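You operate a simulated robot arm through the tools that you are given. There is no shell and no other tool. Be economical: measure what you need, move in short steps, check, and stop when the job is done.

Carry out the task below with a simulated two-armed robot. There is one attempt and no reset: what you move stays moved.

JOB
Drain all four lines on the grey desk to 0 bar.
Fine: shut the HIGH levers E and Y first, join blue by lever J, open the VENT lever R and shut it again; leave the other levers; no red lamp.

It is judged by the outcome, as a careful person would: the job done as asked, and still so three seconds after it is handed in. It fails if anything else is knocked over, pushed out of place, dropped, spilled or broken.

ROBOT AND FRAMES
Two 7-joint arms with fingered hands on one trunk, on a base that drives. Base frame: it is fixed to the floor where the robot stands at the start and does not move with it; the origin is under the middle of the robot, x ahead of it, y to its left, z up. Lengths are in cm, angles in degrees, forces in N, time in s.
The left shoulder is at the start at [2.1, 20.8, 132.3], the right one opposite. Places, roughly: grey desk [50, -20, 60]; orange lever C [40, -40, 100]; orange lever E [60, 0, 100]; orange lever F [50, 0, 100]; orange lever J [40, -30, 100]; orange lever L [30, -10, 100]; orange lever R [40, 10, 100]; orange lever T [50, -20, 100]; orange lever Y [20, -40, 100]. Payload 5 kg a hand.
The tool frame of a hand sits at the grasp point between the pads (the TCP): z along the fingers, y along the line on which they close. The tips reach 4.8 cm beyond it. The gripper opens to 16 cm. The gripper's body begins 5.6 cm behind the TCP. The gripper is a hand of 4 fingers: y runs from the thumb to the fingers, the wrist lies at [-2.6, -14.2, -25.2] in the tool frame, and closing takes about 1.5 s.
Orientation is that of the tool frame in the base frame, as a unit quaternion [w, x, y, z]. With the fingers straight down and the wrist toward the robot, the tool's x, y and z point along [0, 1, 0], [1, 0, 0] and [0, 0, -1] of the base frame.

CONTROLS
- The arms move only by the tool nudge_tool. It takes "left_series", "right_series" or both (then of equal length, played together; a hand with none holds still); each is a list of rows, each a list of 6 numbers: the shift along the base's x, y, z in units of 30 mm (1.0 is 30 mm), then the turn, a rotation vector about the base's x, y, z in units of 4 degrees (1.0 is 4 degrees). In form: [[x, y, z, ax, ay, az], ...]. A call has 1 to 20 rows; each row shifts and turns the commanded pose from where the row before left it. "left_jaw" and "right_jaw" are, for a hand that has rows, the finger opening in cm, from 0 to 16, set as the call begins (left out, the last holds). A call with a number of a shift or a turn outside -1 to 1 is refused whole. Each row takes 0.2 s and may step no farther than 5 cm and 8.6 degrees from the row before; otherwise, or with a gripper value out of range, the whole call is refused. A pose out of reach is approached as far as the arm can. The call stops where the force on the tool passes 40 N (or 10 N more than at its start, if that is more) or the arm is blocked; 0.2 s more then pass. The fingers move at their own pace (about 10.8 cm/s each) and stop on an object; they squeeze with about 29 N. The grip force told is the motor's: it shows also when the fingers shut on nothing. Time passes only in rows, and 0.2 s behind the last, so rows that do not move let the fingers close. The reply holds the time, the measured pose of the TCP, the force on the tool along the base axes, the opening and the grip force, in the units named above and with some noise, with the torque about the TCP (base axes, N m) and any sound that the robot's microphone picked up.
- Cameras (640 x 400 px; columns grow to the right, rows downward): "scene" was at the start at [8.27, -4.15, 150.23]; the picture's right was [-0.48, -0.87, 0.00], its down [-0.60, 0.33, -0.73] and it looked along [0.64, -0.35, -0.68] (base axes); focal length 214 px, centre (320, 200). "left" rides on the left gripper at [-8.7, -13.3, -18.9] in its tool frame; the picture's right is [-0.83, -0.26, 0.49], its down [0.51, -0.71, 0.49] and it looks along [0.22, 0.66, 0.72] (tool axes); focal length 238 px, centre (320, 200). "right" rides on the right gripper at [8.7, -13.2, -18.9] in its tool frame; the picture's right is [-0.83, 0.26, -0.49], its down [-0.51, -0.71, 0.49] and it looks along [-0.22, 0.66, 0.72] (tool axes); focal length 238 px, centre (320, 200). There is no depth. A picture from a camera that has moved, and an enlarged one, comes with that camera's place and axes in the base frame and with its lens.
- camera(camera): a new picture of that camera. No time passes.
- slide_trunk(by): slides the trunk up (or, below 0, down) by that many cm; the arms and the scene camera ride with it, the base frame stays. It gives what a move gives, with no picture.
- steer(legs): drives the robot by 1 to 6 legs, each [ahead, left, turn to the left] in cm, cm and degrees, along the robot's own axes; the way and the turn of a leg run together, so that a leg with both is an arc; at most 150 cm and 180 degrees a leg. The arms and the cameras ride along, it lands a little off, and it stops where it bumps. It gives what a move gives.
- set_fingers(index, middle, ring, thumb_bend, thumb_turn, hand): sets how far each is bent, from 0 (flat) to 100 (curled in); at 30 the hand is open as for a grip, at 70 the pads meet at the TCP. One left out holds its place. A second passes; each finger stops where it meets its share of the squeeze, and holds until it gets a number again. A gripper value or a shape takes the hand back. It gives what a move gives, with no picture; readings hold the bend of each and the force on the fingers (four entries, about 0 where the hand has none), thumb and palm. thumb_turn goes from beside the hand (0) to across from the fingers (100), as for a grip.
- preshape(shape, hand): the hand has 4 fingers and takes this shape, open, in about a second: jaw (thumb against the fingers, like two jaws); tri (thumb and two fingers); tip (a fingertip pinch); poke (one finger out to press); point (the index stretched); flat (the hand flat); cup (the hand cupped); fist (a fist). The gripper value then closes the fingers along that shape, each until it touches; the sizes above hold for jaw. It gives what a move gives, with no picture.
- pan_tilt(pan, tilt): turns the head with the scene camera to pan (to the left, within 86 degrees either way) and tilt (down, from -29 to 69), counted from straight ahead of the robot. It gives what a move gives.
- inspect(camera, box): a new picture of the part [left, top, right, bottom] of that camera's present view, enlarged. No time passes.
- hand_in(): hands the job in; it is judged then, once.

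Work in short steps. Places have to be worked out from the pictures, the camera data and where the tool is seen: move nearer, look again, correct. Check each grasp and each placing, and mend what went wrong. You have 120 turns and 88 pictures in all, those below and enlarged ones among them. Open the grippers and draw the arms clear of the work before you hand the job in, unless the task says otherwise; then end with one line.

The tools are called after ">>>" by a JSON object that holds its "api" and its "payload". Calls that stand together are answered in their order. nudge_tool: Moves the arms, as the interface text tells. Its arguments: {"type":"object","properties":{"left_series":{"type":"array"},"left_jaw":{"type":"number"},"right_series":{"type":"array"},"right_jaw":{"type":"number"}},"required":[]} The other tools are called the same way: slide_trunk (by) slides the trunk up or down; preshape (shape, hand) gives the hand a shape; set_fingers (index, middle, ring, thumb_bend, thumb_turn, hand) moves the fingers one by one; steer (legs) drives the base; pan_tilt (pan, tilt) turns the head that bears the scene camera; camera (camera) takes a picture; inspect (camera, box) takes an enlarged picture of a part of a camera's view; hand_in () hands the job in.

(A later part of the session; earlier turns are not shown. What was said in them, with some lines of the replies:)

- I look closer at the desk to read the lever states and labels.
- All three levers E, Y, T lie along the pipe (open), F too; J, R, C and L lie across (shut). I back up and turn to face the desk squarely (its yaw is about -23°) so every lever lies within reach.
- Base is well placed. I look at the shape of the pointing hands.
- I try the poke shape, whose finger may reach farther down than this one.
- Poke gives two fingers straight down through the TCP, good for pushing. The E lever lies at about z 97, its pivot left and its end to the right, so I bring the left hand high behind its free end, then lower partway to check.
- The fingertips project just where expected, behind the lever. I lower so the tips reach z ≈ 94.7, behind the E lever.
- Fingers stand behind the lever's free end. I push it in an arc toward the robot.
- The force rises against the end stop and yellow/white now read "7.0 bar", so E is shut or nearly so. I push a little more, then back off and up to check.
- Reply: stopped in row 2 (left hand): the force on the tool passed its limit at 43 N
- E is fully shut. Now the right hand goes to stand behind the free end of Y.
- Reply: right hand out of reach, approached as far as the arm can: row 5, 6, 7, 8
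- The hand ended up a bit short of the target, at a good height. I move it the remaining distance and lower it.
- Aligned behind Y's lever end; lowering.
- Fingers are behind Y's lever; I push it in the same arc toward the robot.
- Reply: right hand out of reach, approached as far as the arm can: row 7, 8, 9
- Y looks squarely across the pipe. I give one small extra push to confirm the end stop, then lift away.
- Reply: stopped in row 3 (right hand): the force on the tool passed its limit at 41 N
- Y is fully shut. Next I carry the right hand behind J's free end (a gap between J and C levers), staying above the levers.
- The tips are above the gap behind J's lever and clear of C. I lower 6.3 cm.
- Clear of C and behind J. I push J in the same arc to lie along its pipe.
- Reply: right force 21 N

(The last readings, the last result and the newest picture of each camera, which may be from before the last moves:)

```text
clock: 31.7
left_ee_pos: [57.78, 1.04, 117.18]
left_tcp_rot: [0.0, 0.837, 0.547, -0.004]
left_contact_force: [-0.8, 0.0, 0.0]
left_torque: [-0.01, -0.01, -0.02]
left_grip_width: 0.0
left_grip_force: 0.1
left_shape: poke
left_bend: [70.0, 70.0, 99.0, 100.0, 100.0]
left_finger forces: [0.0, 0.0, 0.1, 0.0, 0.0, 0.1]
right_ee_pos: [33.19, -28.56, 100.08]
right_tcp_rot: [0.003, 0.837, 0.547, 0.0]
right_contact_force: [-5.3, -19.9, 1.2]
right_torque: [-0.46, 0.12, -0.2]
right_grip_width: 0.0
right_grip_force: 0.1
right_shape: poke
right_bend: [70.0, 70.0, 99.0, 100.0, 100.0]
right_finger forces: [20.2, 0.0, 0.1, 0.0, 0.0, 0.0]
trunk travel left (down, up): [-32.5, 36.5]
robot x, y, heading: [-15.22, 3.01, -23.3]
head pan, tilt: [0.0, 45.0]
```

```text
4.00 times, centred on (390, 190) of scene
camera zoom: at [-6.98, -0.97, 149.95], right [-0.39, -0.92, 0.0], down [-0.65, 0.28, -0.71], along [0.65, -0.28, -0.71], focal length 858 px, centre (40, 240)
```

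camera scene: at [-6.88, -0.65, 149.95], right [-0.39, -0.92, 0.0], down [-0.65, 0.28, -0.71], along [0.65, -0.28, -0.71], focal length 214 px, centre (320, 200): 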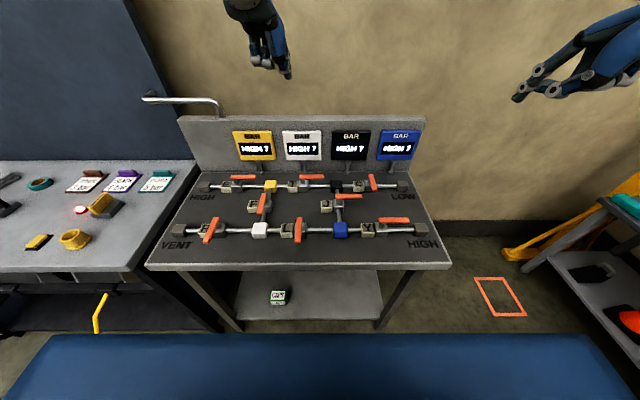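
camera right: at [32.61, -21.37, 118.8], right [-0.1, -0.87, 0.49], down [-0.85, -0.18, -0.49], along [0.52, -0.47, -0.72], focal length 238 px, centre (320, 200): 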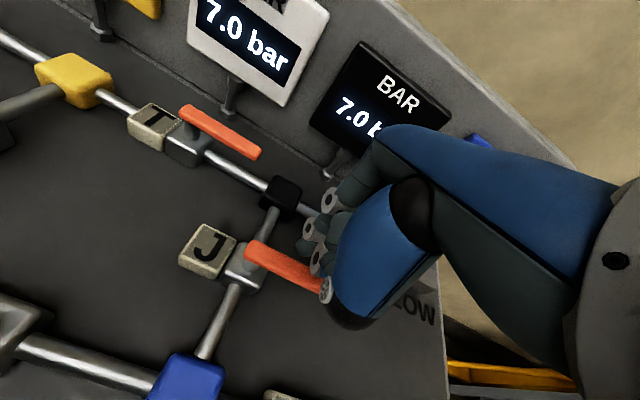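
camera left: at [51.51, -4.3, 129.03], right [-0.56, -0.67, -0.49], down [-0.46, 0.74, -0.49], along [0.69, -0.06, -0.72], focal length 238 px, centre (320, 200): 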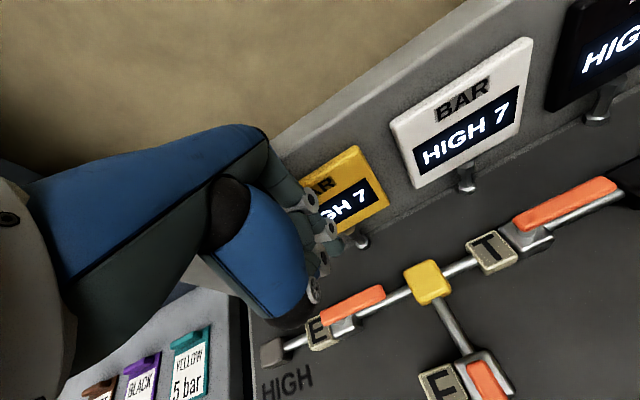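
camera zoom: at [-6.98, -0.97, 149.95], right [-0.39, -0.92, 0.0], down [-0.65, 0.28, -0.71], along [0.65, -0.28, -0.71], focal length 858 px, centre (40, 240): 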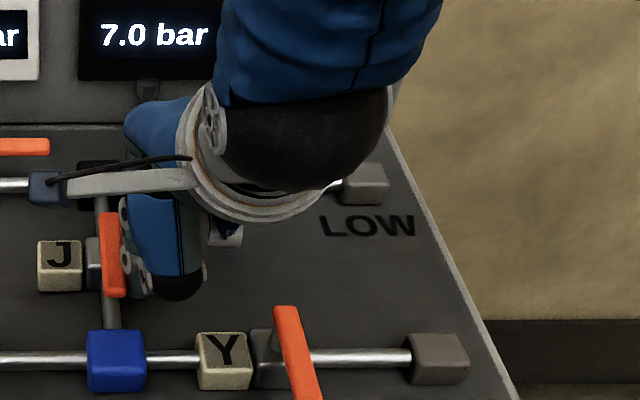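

J lies along its pipe with firm force at the stop. I back off, lift, and draw the right hand to the side, then check all levers.

>>> {"api": "nudge_tool", "payload": {"right_series": [[-0.16, -0.38, 0, 0, 0, 0], [-0.16, -0.38, 0, 0, 0, 0], [0, 0, 0.9, 0, 0, 0], [0, 0, 1, 0, 0, 0], [0, 0, 1, 0, 0, 0], [0, 0, 1, 0, 0, 0], [0, 0, 1, 0, 0, 0], [-0.3, -0.9, 0.9, 0, 0, 0], [-0.3, -0.9, 0.9, 0, 0, 0], [-0.3, -0.9, 0.9, 0, 0, 0], [-0.3, -0.9, 0, 0, 0, 0], [-0.3, -0.9, 0, 0, 0, 0], [-0.3, -0.9, 0, 0, 0, 0], [0, 0, 0, 0, 0, 0]]}}

>>> {"api": "camera", "payload": {"camera": "scene"}}

>>> {"api": "inspect", "payload": {"camera": "scene", "box": [290, 120, 450, 260]}}

```text
clock: 34.7
left_ee_pos: [57.83, 1.59, 117.16]
left_tcp_rot: [0.002, 0.837, 0.547, -0.005]
left_contact_force: [0.4, 1.3, -1.0]
left_torque: [-0.18, 0.07, -0.07]
left_grip_width: 0.0
left_grip_force: 0.0
left_shape: poke
left_bend: [70.0, 70.0, 99.0, 100.0, 100.0]
left_finger forces: [0.0, 0.1, 0.0, 0.0, 0.0, 0.1]
right_ee_pos: [26.85, -46.6, 122.51]
right_tcp_rot: [0.004, 0.837, 0.547, -0.001]
right_contact_force: [0.9, 0.4, -0.2]
right_torque: [-0.18, 0.08, -0.08]
right_grip_width: 0.0
right_grip_force: 0.0
right_shape: poke
right_bend: [70.0, 70.0, 99.0, 100.0, 100.0]
right_finger forces: [0.1, 0.1, 0.1, 0.0, 0.0, 0.0]
right hand out of reach, approached as far as the arm can: row 10
trunk travel left (down, up): [-32.5, 36.5]
robot x, y, heading: [-15.46, 3.27, -23.1]
head pan, tilt: [0.0, 45.0]
```

```text
57 pictures are left
camera scene: at [-6.84, -0.54, 149.95], right [-0.39, -0.92, 0.0], down [-0.65, 0.28, -0.71], along [0.65, -0.28, -0.71], focal length 214 px, centre (320, 200)
```

scene: 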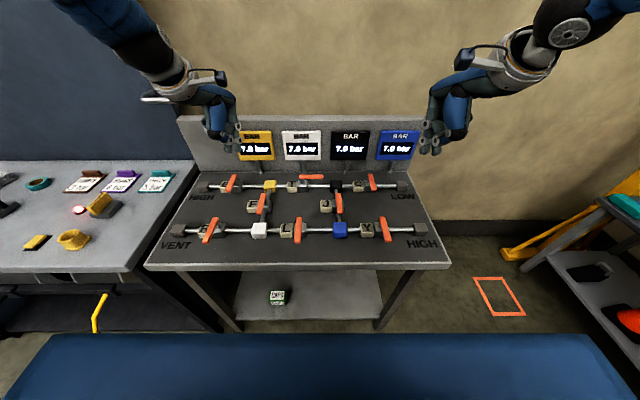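

```text
2.86 times, centred on (370, 190) of scene
camera zoom: at [-6.84, -0.54, 149.95], right [-0.39, -0.92, 0.0], down [-0.65, 0.28, -0.71], along [0.65, -0.28, -0.71], focal length 613 px, centre (177, 229)
```

zoom: 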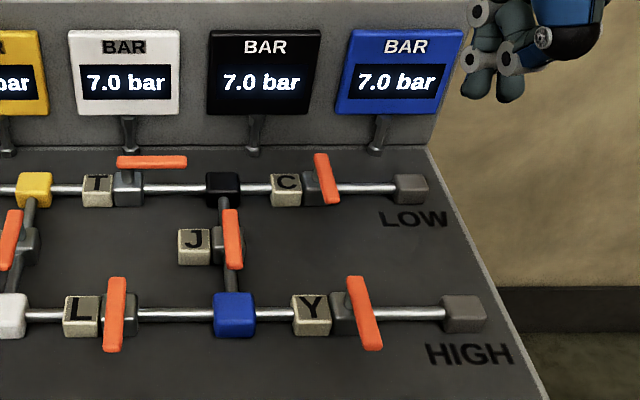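

All as wanted: E, Y shut, J open, others unchanged, 7.0 bar on all. Now the left hand goes to the left side of R's free end.

>>> {"api": "nudge_tool", "payload": {"left_series": [[-0.654, 0.769, 0, 0, 0, 0], [-0.654, 0.769, 0, 0, 0, 0], [-0.654, 0.769, 0, 0, 0, 0], [-0.654, 0.769, 0, 0, 0, 0], [-0.654, 0.769, 0, 0, 0, 0], [-0.654, 0.769, 0, 0, 0, 0], [-0.654, 0.769, 0, 0, 0, 0], [-0.654, 0.769, 0, 0, 0, 0], [0, 0, -0.93, 0, 0, 0], [0, 0, -0.93, 0, 0, 0], [0, 0, -0.93, 0, 0, 0], [0, 0, -0.93, 0, 0, 0], [0, 0, 0, 0, 0, 0]]}}

>>> {"api": "inspect", "payload": {"camera": "scene", "box": [140, 170, 300, 270]}}

>>> {"api": "camera", "payload": {"camera": "left"}}

```text
clock: 37.5
left_ee_pos: [43.11, 19.71, 106.17]
left_tcp_rot: [0.001, 0.837, 0.546, -0.005]
left_contact_force: [-0.4, 0.6, 0.2]
left_torque: [-0.03, -0.06, 0.02]
left_grip_width: 0.02
left_grip_force: 0.0
left_shape: poke
left_bend: [70.0, 70.0, 99.0, 100.0, 100.0]
left_finger forces: [0.0, 0.1, 0.0, 0.1, 0.1, 0.0]
left hand out of reach, approached as far as the arm can: row 6, 7, 10
right_ee_pos: [26.72, -46.68, 122.6]
right_tcp_rot: [0.003, 0.837, 0.548, 0.001]
right_contact_force: [-0.9, -0.1, -0.2]
right_torque: [-0.11, -0.09, -0.03]
right_grip_width: 0.01
right_grip_force: 0.1
right_shape: poke
right_bend: [70.0, 70.0, 99.0, 100.0, 100.0]
right_finger forces: [0.0, 0.1, 0.1, 0.0, 0.0, 0.0]
trunk travel left (down, up): [-32.5, 36.5]
robot x, y, heading: [-15.15, 2.91, -23.2]
head pan, tilt: [0.0, 45.0]
```

```text
4.00 times, centred on (220, 220) of scene
camera zoom: at [-7.11, -0.65, 149.97], right [-0.39, -0.92, 0.0], down [-0.65, 0.28, -0.71], along [0.65, -0.28, -0.71], focal length 858 px, centre (720, 120)
```

zoom: 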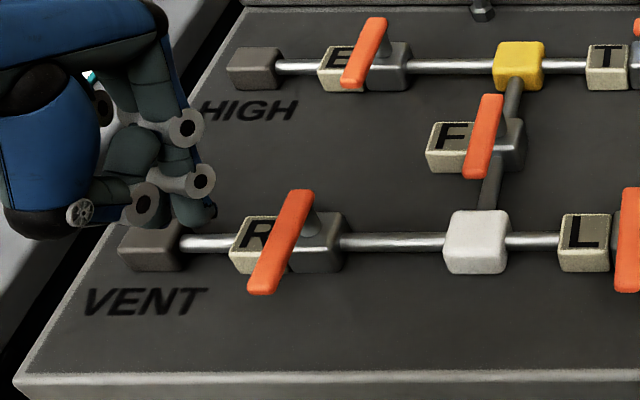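

```text
54 pictures are left
camera left: at [27.44, 17.36, 125.27], right [-0.58, -0.66, -0.48], down [-0.45, 0.74, -0.49], along [0.68, -0.07, -0.73], focal length 238 px, centre (320, 200)
```

left: 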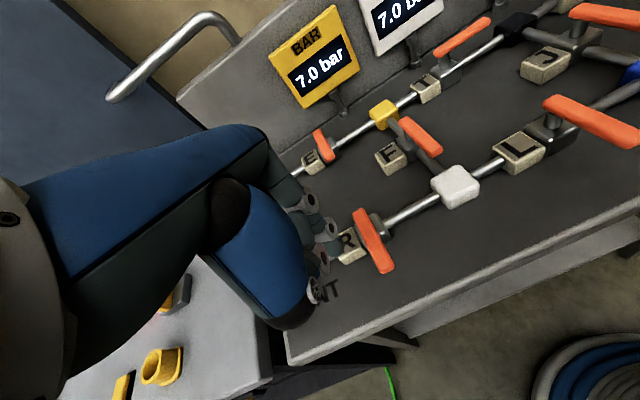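

Tips are left of R's lever, in front of its label. I lower to lever height.

>>> {"api": "nudge_tool", "payload": {"left_series": [[-0.1, 0.04, -0.7, 0, 0, 0], [-0.1, 0.04, -0.7, 0, 0, 0], [0, 0, -0.7, 0, 0, 0], [0, 0, 0, 0, 0, 0]]}}

>>> {"api": "inspect", "payload": {"camera": "scene", "box": [140, 170, 300, 270]}}

```text
clock: 38.5
left_ee_pos: [42.69, 20.19, 99.92]
left_tcp_rot: [0.002, 0.837, 0.547, -0.004]
left_contact_force: [0.8, 0.6, 0.2]
left_torque: [-0.05, -0.02, 0.0]
left_grip_width: 0.0
left_grip_force: 0.1
left_shape: poke
left_bend: [70.0, 70.0, 99.0, 100.0, 100.0]
left_finger forces: [0.0, 0.1, 0.0, 0.1, 0.0, 0.0]
left hand out of reach, approached as far as the arm can: row 1
right_ee_pos: [26.76, -46.83, 122.56]
right_tcp_rot: [0.003, 0.837, 0.548, 0.0]
right_contact_force: [-0.5, 1.6, 0.4]
right_torque: [-0.03, -0.08, 0.0]
right_grip_width: 0.0
right_grip_force: 0.2
right_shape: poke
right_bend: [70.0, 70.0, 99.0, 100.0, 100.0]
right_finger forces: [0.0, 0.0, 0.0, 0.0, 0.0, 0.1]
trunk travel left (down, up): [-32.5, 36.5]
robot x, y, heading: [-15.19, 2.91, -23.0]
head pan, tilt: [0.0, 45.0]
```

```text
4.00 times, centred on (220, 220) of scene
camera zoom: at [-7.04, -0.71, 149.97], right [-0.39, -0.92, 0.0], down [-0.65, 0.28, -0.71], along [0.65, -0.28, -0.71], focal length 858 px, centre (720, 120)
```

zoom: 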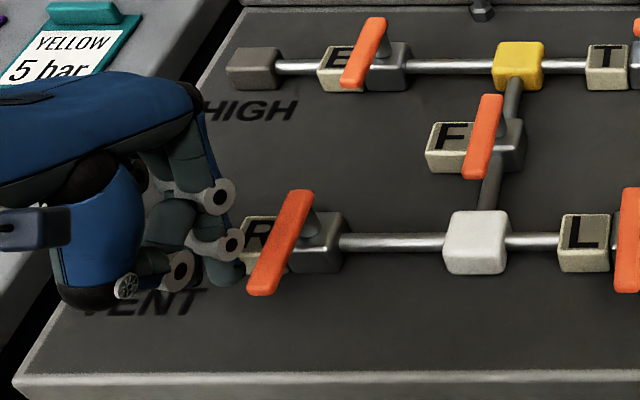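

In place at R's left side. I push it to the right and then away in an arc, to open the vent.

>>> {"api": "nudge_tool", "payload": {"left_series": [[-0.184, -0.436, 0, 0, 0, 0], [-0.184, -0.436, 0, 0, 0, 0], [-0.184, -0.436, 0, 0, 0, 0], [-0.184, -0.436, 0, 0, 0, 0], [-0.184, -0.436, 0, 0, 0, 0], [0.126, -0.33, 0, 0, 0, 0], [0.126, -0.33, 0, 0, 0, 0], [0.126, -0.33, 0, 0, 0, 0], [0.16, -0.249, 0, 0, 0, 0], [0.16, -0.249, 0, 0, 0, 0], [0.16, -0.249, 0, 0, 0, 0], [0.15, -0.065, 0, 0, 0, 0], [0, 0, 0, 0, 0, 0]]}}

>>> {"api": "camera", "payload": {"camera": "scene"}}

>>> {"api": "inspect", "payload": {"camera": "scene", "box": [140, 170, 300, 270]}}

```text
clock: 40.4
left_ee_pos: [42.08, 10.43, 99.66]
left_tcp_rot: [-0.001, 0.837, 0.548, -0.004]
left_contact_force: [-20.1, 10.9, 33.5]
left_torque: [0.28, -0.23, 0.1]
left_grip_width: 0.02
left_grip_force: 0.1
left_shape: poke
left_bend: [70.0, 70.0, 99.0, 100.0, 100.0]
left_finger forces: [12.4, 28.3, 0.0, 0.0, 0.1, 0.0]
left hand out of reach, approached as far as the arm can: row 2, 3, 4, 5
right_ee_pos: [26.53, -46.7, 122.61]
right_tcp_rot: [0.003, 0.837, 0.548, 0.002]
right_contact_force: [0.1, -0.2, -0.6]
right_torque: [0.0, 0.03, 0.01]
right_grip_width: 0.01
right_grip_force: 0.1
right_shape: poke
right_bend: [70.0, 70.0, 99.0, 100.0, 100.0]
right_finger forces: [0.0, 0.0, 0.0, 0.0, 0.0, 0.0]
trunk travel left (down, up): [-32.5, 36.5]
robot x, y, heading: [-15.39, 3.1, -23.3]
head pan, tilt: [0.0, 45.0]
stopped in row 9 (left hand): the force on the tool passed its limit at 45 N (the readings are from after the stop); the commanded pose is now the measured one
```

```text
52 pictures are left
camera scene: at [-7.39, -0.69, 150.01], right [-0.39, -0.92, 0.0], down [-0.65, 0.28, -0.71], along [0.65, -0.28, -0.71], focal length 214 px, centre (320, 200)
```

scene: 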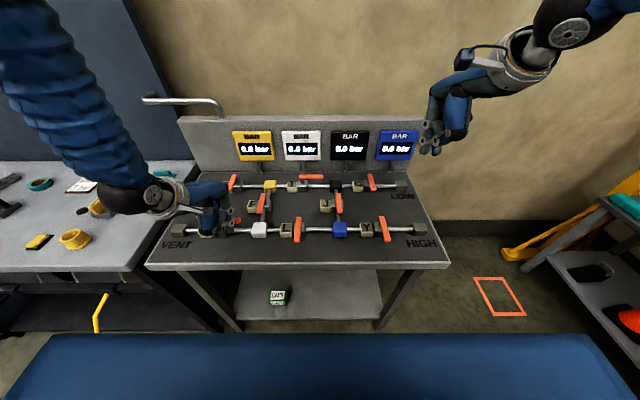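

```text
4.00 times, centred on (220, 220) of scene
camera zoom: at [-7.39, -0.69, 150.01], right [-0.39, -0.92, 0.0], down [-0.65, 0.28, -0.71], along [0.65, -0.28, -0.71], focal length 858 px, centre (720, 120)
```

zoom: 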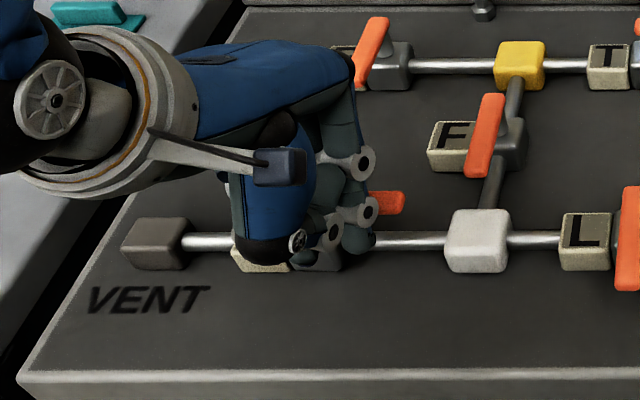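

R's lever has turned nearly fully right and pressures are falling, but the tips press on the valve block (33 N up). I ease off upward slightly and read the gauges.

>>> {"api": "nudge_tool", "payload": {"left_series": [[-0.3, -0.1, 0.2, 0, 0, 0], [0, 0, 1, 0, 0, 0], [0, 0, 1, 0, 0, 0], [0, 0, 0, 0, 0, 0]]}}

>>> {"api": "inspect", "payload": {"camera": "scene", "box": [180, 120, 440, 270]}}

```text
clock: 41.4
left_ee_pos: [41.62, 10.09, 106.04]
left_tcp_rot: [-0.001, 0.836, 0.548, -0.005]
left_contact_force: [0.1, 0.5, -0.3]
left_torque: [0.01, 0.0, 0.0]
left_grip_width: 0.0
left_grip_force: 0.0
left_shape: poke
left_bend: [70.0, 70.0, 99.0, 100.0, 100.0]
left_finger forces: [0.1, 0.1, 0.0, 0.0, 0.0, 0.1]
right_ee_pos: [26.78, -46.82, 122.27]
right_tcp_rot: [0.003, 0.837, 0.547, -0.001]
right_contact_force: [0.9, -0.3, -0.8]
right_torque: [0.04, 0.05, 0.0]
right_grip_width: 0.0
right_grip_force: 0.1
right_shape: poke
right_bend: [70.0, 70.0, 99.0, 100.0, 100.0]
right_finger forces: [0.0, 0.0, 0.0, 0.1, 0.1, 0.1]
trunk travel left (down, up): [-32.5, 36.5]
robot x, y, heading: [-15.24, 2.64, -23.2]
head pan, tilt: [0.0, 45.0]
```

```text
2.46 times, centred on (310, 195) of scene
camera zoom: at [-6.88, -0.83, 149.94], right [-0.39, -0.92, 0.0], down [-0.65, 0.28, -0.71], along [0.65, -0.28, -0.71], focal length 528 px, centre (345, 212)
```

zoom: 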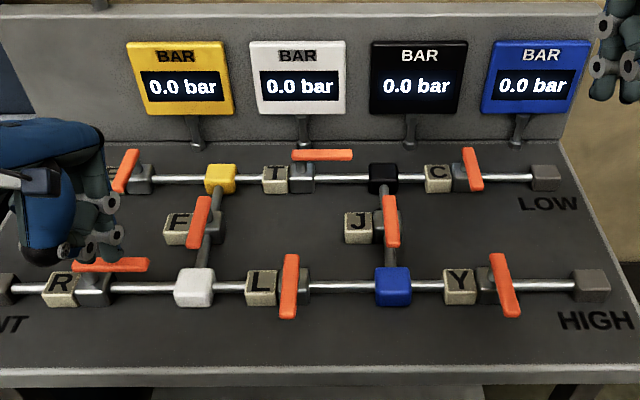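

All four lines read 0.0 bar and R is open. Now I move over the lever to its far side and come down to shut it.

>>> {"api": "nudge_tool", "payload": {"left_series": [[0.62, -0.383, 0, 0, 0, 0], [0.62, -0.383, 0, 0, 0, 0], [0.62, -0.383, 0, 0, 0, 0], [0, 0, 0, 0, 0, 0]]}}

>>> {"api": "inspect", "payload": {"camera": "scene", "box": [140, 170, 300, 270]}}

```text
clock: 42.4
left_ee_pos: [47.12, 6.35, 106.22]
left_tcp_rot: [-0.001, 0.837, 0.548, -0.005]
left_contact_force: [-0.9, 0.7, 0.1]
left_torque: [-0.02, -0.03, -0.01]
left_grip_width: 0.0
left_grip_force: 0.0
left_shape: poke
left_bend: [70.0, 70.0, 99.0, 100.0, 100.0]
left_finger forces: [0.0, 0.1, 0.0, 0.0, 0.0, 0.1]
right_ee_pos: [26.7, -46.76, 122.45]
right_tcp_rot: [0.003, 0.837, 0.548, 0.0]
right_contact_force: [0.3, 0.2, 0.3]
right_torque: [-0.05, -0.05, 0.03]
right_grip_width: 0.02
right_grip_force: 0.1
right_shape: poke
right_bend: [70.0, 70.0, 99.0, 100.0, 100.0]
right_finger forces: [0.0, 0.0, 0.0, 0.0, 0.0, 0.1]
trunk travel left (down, up): [-32.5, 36.5]
robot x, y, heading: [-15.65, 2.88, -23.2]
head pan, tilt: [0.0, 45.0]
```

```text
4.00 times, centred on (220, 220) of scene
camera zoom: at [-7.02, -0.7, 149.96], right [-0.39, -0.92, 0.0], down [-0.65, 0.28, -0.71], along [0.65, -0.28, -0.71], focal length 858 px, centre (720, 120)
```

zoom: 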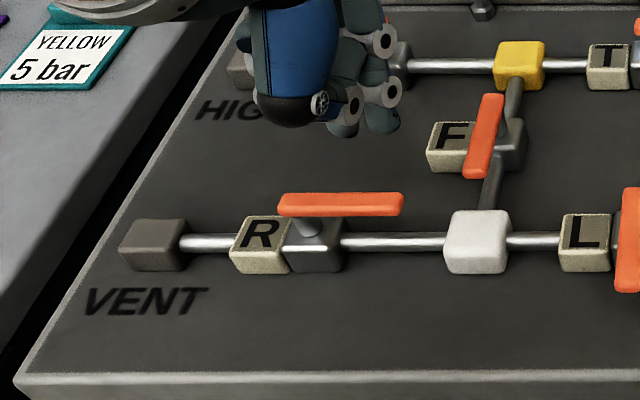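

Aligned behind R's free end; lowering.

>>> {"api": "nudge_tool", "payload": {"left_series": [[0, 0, -0.71, 0, 0, 0], [0, 0, -0.71, 0, 0, 0], [0, 0, -0.71, 0, 0, 0], [0, 0, 0, 0, 0, 0]]}}

>>> {"api": "inspect", "payload": {"camera": "scene", "box": [140, 170, 300, 270]}}

```text
clock: 43.4
left_ee_pos: [46.94, 6.51, 99.73]
left_tcp_rot: [-0.001, 0.836, 0.548, -0.006]
left_contact_force: [0.0, -0.4, 0.0]
left_torque: [-0.02, -0.03, 0.02]
left_grip_width: 0.01
left_grip_force: 0.1
left_shape: poke
left_bend: [70.0, 70.0, 99.0, 100.0, 100.0]
left_finger forces: [0.1, 0.0, 0.0, 0.0, 0.0, 0.1]
right_ee_pos: [26.82, -46.75, 122.45]
right_tcp_rot: [0.003, 0.836, 0.548, 0.0]
right_contact_force: [-0.9, 0.2, -0.4]
right_torque: [-0.01, -0.03, -0.02]
right_grip_width: 0.02
right_grip_force: 0.2
right_shape: poke
right_bend: [70.0, 70.0, 99.0, 100.0, 100.0]
right_finger forces: [0.0, 0.0, 0.0, 0.0, 0.1, 0.1]
trunk travel left (down, up): [-32.5, 36.5]
robot x, y, heading: [-15.2, 2.85, -22.9]
head pan, tilt: [0.0, 45.0]
```

```text
4.00 times, centred on (220, 220) of scene
camera zoom: at [-7.05, -0.73, 149.96], right [-0.39, -0.92, 0.0], down [-0.65, 0.28, -0.71], along [0.65, -0.28, -0.71], focal length 858 px, centre (720, 120)
```

zoom: 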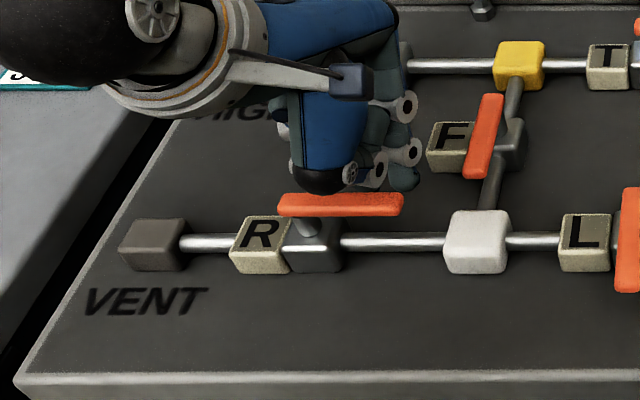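

Behind the lever; pushing R back toward the robot to shut.

>>> {"api": "nudge_tool", "payload": {"left_series": [[-0.413, 0.157, 0, 0, 0, 0], [-0.413, 0.157, 0, 0, 0, 0], [-0.413, 0.157, 0, 0, 0, 0], [-0.413, 0.157, 0, 0, 0, 0], [-0.276, 0.261, 0, 0, 0, 0], [-0.276, 0.261, 0, 0, 0, 0], [-0.276, 0.261, 0, 0, 0, 0], [0.078, 0.184, 0, 0, 0, 0], [0.078, 0.184, 0, 0, 0, 0], [0.06, 0.15, 0, 0, 0, 0], [0, 0, 0, 0, 0, 0]]}}

>>> {"api": "inspect", "payload": {"camera": "scene", "box": [140, 170, 300, 270]}}

```text
clock: 45.8
left_ee_pos: [40.82, 11.54, 99.56]
left_tcp_rot: [-0.002, 0.838, 0.545, -0.005]
left_contact_force: [-14.6, -24.8, -1.3]
left_torque: [-0.5, 0.34, -0.53]
left_grip_width: 0.01
left_grip_force: 0.1
left_shape: poke
left_bend: [70.0, 70.0, 99.0, 100.0, 100.0]
left_finger forces: [0.0, 28.5, 0.0, 0.1, 0.1, 0.1]
left hand out of reach, approached as far as the arm can: row 7
right_ee_pos: [26.68, -46.94, 122.45]
right_tcp_rot: [0.003, 0.837, 0.548, 0.001]
right_contact_force: [0.0, 0.5, 0.7]
right_torque: [0.01, 0.0, 0.01]
right_grip_width: 0.03
right_grip_force: 0.1
right_shape: poke
right_bend: [70.0, 70.0, 99.0, 100.0, 100.0]
right_finger forces: [0.1, 0.1, 0.0, 0.1, 0.0, 0.0]
trunk travel left (down, up): [-32.5, 36.5]
robot x, y, heading: [-15.48, 2.99, -23.0]
head pan, tilt: [0.0, 45.0]
```

```text
4.00 times, centred on (220, 220) of scene
camera zoom: at [-7.11, -1.01, 149.95], right [-0.39, -0.92, 0.0], down [-0.65, 0.28, -0.71], along [0.65, -0.28, -0.71], focal length 858 px, centre (720, 120)
```

zoom: 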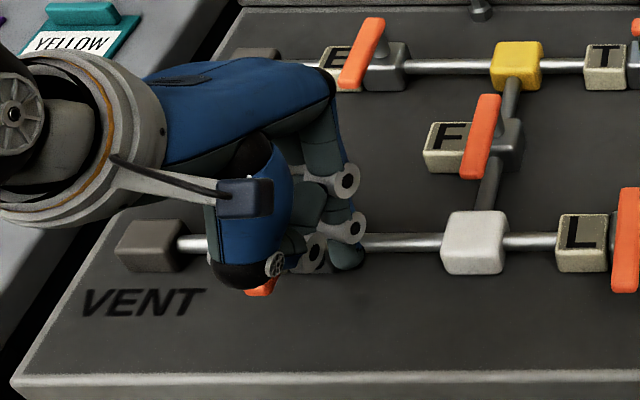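

Strong force against the stop: R looks shut. I back off, lift both hands clear and check.

>>> {"api": "nudge_tool", "payload": {"left_series": [[-0.15, -0.6, 0, 0, 0, 0], [0, -0.2, 0.9, 0, 0, 0], [0, 0, 1, 0, 0, 0], [0, 0, 1, 0, 0, 0], [0, 0, 1, 0, 0, 0], [0.3, 0, 1, 0, 0, 0], [0.4, 0, 1, 0, 0, 0], [0.4, 0, 1, 0, 0, 0], [0.4, 0, 1, 0, 0, 0], [0, 0, 0, 0, 0, 0]]}}

>>> {"api": "camera", "payload": {"camera": "scene"}}

>>> {"api": "inspect", "payload": {"camera": "scene", "box": [150, 120, 440, 270]}}

```text
clock: 48.0
left_ee_pos: [45.7, 9.79, 123.31]
left_tcp_rot: [0.0, 0.836, 0.548, -0.007]
left_contact_force: [-0.5, 1.6, 0.3]
left_torque: [-0.12, 0.09, -0.05]
left_grip_width: 0.0
left_grip_force: 0.0
left_shape: poke
left_bend: [70.0, 70.0, 99.0, 100.0, 100.0]
left_finger forces: [0.0, 0.0, 0.0, 0.1, 0.1, 0.0]
left hand out of reach, approached as far as the arm can: row 3, 7, 8
right_ee_pos: [26.91, -46.65, 122.53]
right_tcp_rot: [0.004, 0.836, 0.548, -0.001]
right_contact_force: [-0.4, 0.3, 0.8]
right_torque: [-0.09, 0.01, -0.05]
right_grip_width: 0.0
right_grip_force: 0.1
right_shape: poke
right_bend: [70.0, 70.0, 99.0, 100.0, 100.0]
right_finger forces: [0.0, 0.0, 0.0, 0.0, 0.1, 0.1]
trunk travel left (down, up): [-32.5, 36.5]
robot x, y, heading: [-15.45, 3.42, -23.0]
head pan, tilt: [0.0, 45.0]
```

```text
46 pictures are left
camera scene: at [-6.91, -0.58, 149.94], right [-0.39, -0.92, 0.0], down [-0.65, 0.28, -0.71], along [0.65, -0.28, -0.71], focal length 214 px, centre (320, 200)
```

scene: 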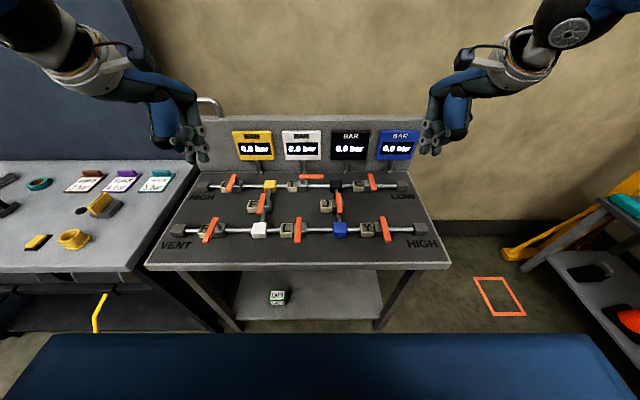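

```text
2.21 times, centred on (295, 195) of scene
camera zoom: at [-6.91, -0.58, 149.94], right [-0.39, -0.92, 0.0], down [-0.65, 0.28, -0.71], along [0.65, -0.28, -0.71], focal length 473 px, centre (375, 211)
```

zoom: 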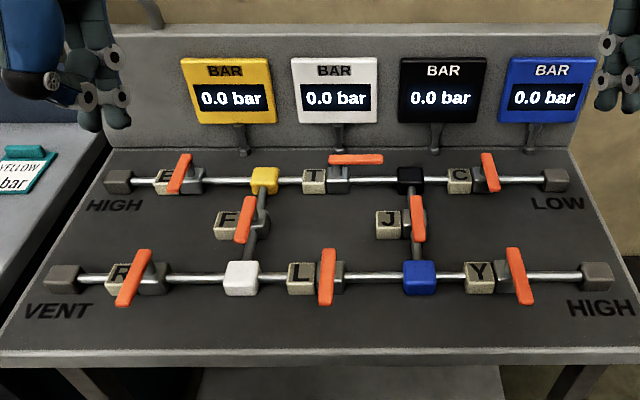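

All gauges show 0.0 bar. I take a closer look at R's final angle and the lamp on the neighbouring desk, while opening the hands.

>>> {"api": "preshape", "payload": {"shape": "jaw", "hand": "left"}}

>>> {"api": "preshape", "payload": {"shape": "jaw", "hand": "right"}}

>>> {"api": "inspect", "payload": {"camera": "scene", "box": [140, 170, 300, 270]}}

>>> {"api": "inspect", "payload": {"camera": "scene", "box": [0, 160, 190, 280]}}

```text
clock: 48.9
left_ee_pos: [45.82, 9.63, 123.23]
left_tcp_rot: [0.001, 0.836, 0.549, -0.006]
left_contact_force: [-1.0, -0.7, 0.1]
left_torque: [0.0, 0.0, 0.03]
left_grip_width: 16.0
left_grip_force: 0.0
left_shape: jaw
left_bend: [30.0, 30.0, 30.0, 30.0, 98.0]
left_finger forces: [0.0, 0.1, 0.0, 0.0, 0.1, 0.1]
right_ee_pos: [26.88, -46.86, 122.43]
right_tcp_rot: [0.003, 0.836, 0.549, -0.001]
right_contact_force: [0.5, -0.5, -0.5]
right_torque: [0.01, 0.0, 0.01]
right_grip_width: 0.0
right_grip_force: 0.0
right_shape: poke
right_bend: [70.0, 70.0, 99.0, 100.0, 100.0]
right_finger forces: [0.1, 0.1, 0.0, 0.1, 0.0, 0.0]
trunk travel left (down, up): [-32.5, 36.5]
robot x, y, heading: [-15.64, 3.16, -23.1]
head pan, tilt: [0.0, 45.0]
```

```text
clock: 49.8
left_ee_pos: [45.82, 9.56, 123.23]
left_tcp_rot: [0.001, 0.837, 0.548, -0.005]
left_contact_force: [-0.2, -0.7, 0.1]
left_torque: [0.03, 0.01, -0.01]
left_grip_width: 15.99
left_grip_force: 0.1
left_shape: jaw
left_bend: [30.0, 30.0, 30.0, 30.0, 98.0]
left_finger forces: [0.1, 0.1, 0.1, 0.0, 0.0, 0.0]
right_ee_pos: [26.76, -46.8, 122.53]
right_tcp_rot: [0.003, 0.836, 0.549, 0.0]
right_contact_force: [-0.1, -0.8, -0.5]
right_torque: [0.04, 0.02, 0.01]
right_grip_width: 16.01
right_grip_force: 0.0
right_shape: jaw
right_bend: [30.0, 30.0, 30.0, 30.0, 98.0]
right_finger forces: [0.1, 0.0, 0.0, 0.0, 0.0, 0.0]
trunk travel left (down, up): [-32.5, 36.5]
robot x, y, heading: [-15.51, 2.73, -23.1]
head pan, tilt: [0.0, 45.0]
```

```text
4.00 times, centred on (220, 220) of scene
camera zoom: at [-6.98, -0.75, 149.95], right [-0.39, -0.92, 0.0], down [-0.65, 0.28, -0.71], along [0.65, -0.28, -0.71], focal length 858 px, centre (720, 120)
```

zoom: 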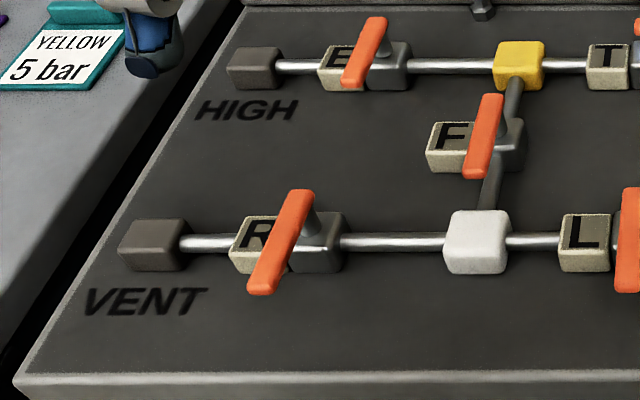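

```text
3.33 times, centred on (95, 220) of scene
camera zoom: at [-6.98, -0.75, 149.95], right [-0.39, -0.92, 0.0], down [-0.65, 0.28, -0.71], along [0.65, -0.28, -0.71], focal length 715 px, centre (1070, 133)
```

zoom: 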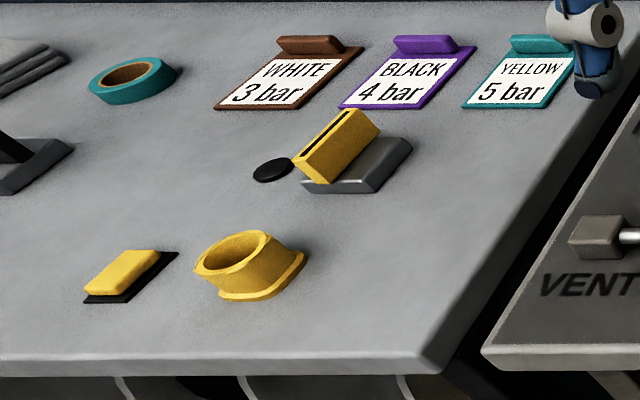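

R is back exactly as at the start, the lamp is dark, and nothing else has moved. I raise the trunk to draw both arms well clear.

>>> {"api": "slide_trunk", "payload": {"by": 15}}

>>> {"api": "camera", "payload": {"camera": "scene"}}

```text
clock: 51.5
left_ee_pos: [45.75, 9.79, 138.14]
left_tcp_rot: [-0.002, 0.837, 0.547, -0.005]
left_contact_force: [0.1, 0.9, 0.2]
left_torque: [0.03, -0.02, 0.01]
left_grip_width: 16.0
left_grip_force: 0.2
left_shape: jaw
left_bend: [30.0, 30.0, 30.0, 30.0, 98.0]
left_finger forces: [0.0, 0.1, 0.1, 0.0, 0.0, 0.1]
right_ee_pos: [26.81, -46.84, 137.35]
right_tcp_rot: [0.002, 0.836, 0.549, -0.001]
right_contact_force: [-0.1, 0.1, 0.2]
right_torque: [0.0, -0.05, -0.01]
right_grip_width: 15.99
right_grip_force: 0.1
right_shape: jaw
right_bend: [30.0, 30.0, 30.0, 30.0, 98.0]
right_finger forces: [0.1, 0.0, 0.0, 0.1, 0.0, 0.0]
trunk travel left (down, up): [-47.5, 21.5]
robot x, y, heading: [-15.39, 2.96, -23.3]
head pan, tilt: [0.0, 45.0]
```

```text
42 pictures are left
camera scene: at [-6.96, -0.76, 164.93], right [-0.39, -0.92, 0.0], down [-0.65, 0.28, -0.71], along [0.65, -0.28, -0.71], focal length 214 px, centre (320, 200)
```

scene: 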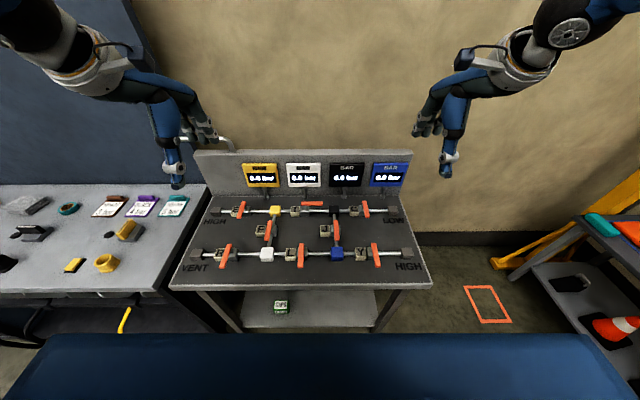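

A last read of the gauges before handing in.

>>> {"api": "inspect", "payload": {"camera": "scene", "box": [200, 150, 430, 280]}}

```text
2.78 times, centred on (315, 215) of scene
camera zoom: at [-6.96, -0.76, 164.93], right [-0.39, -0.92, 0.0], down [-0.65, 0.28, -0.71], along [0.65, -0.28, -0.71], focal length 597 px, centre (334, 158)
```

zoom: 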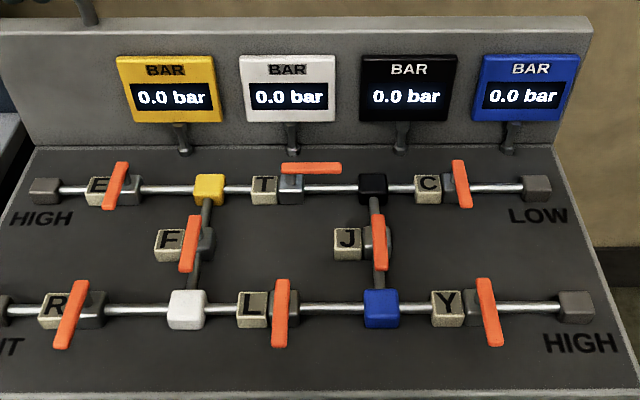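

Everything reads as required; handing in.

>>> {"api": "hand_in", "payload": {}}

```text
The job is handed in.
```

All four lines on the grey desk read 0.0 bar: E and Y are shut, J is open, R was opened and shut again, the other levers (C, F, L, T) are as they were, and no red lamp was showing when I last looked.
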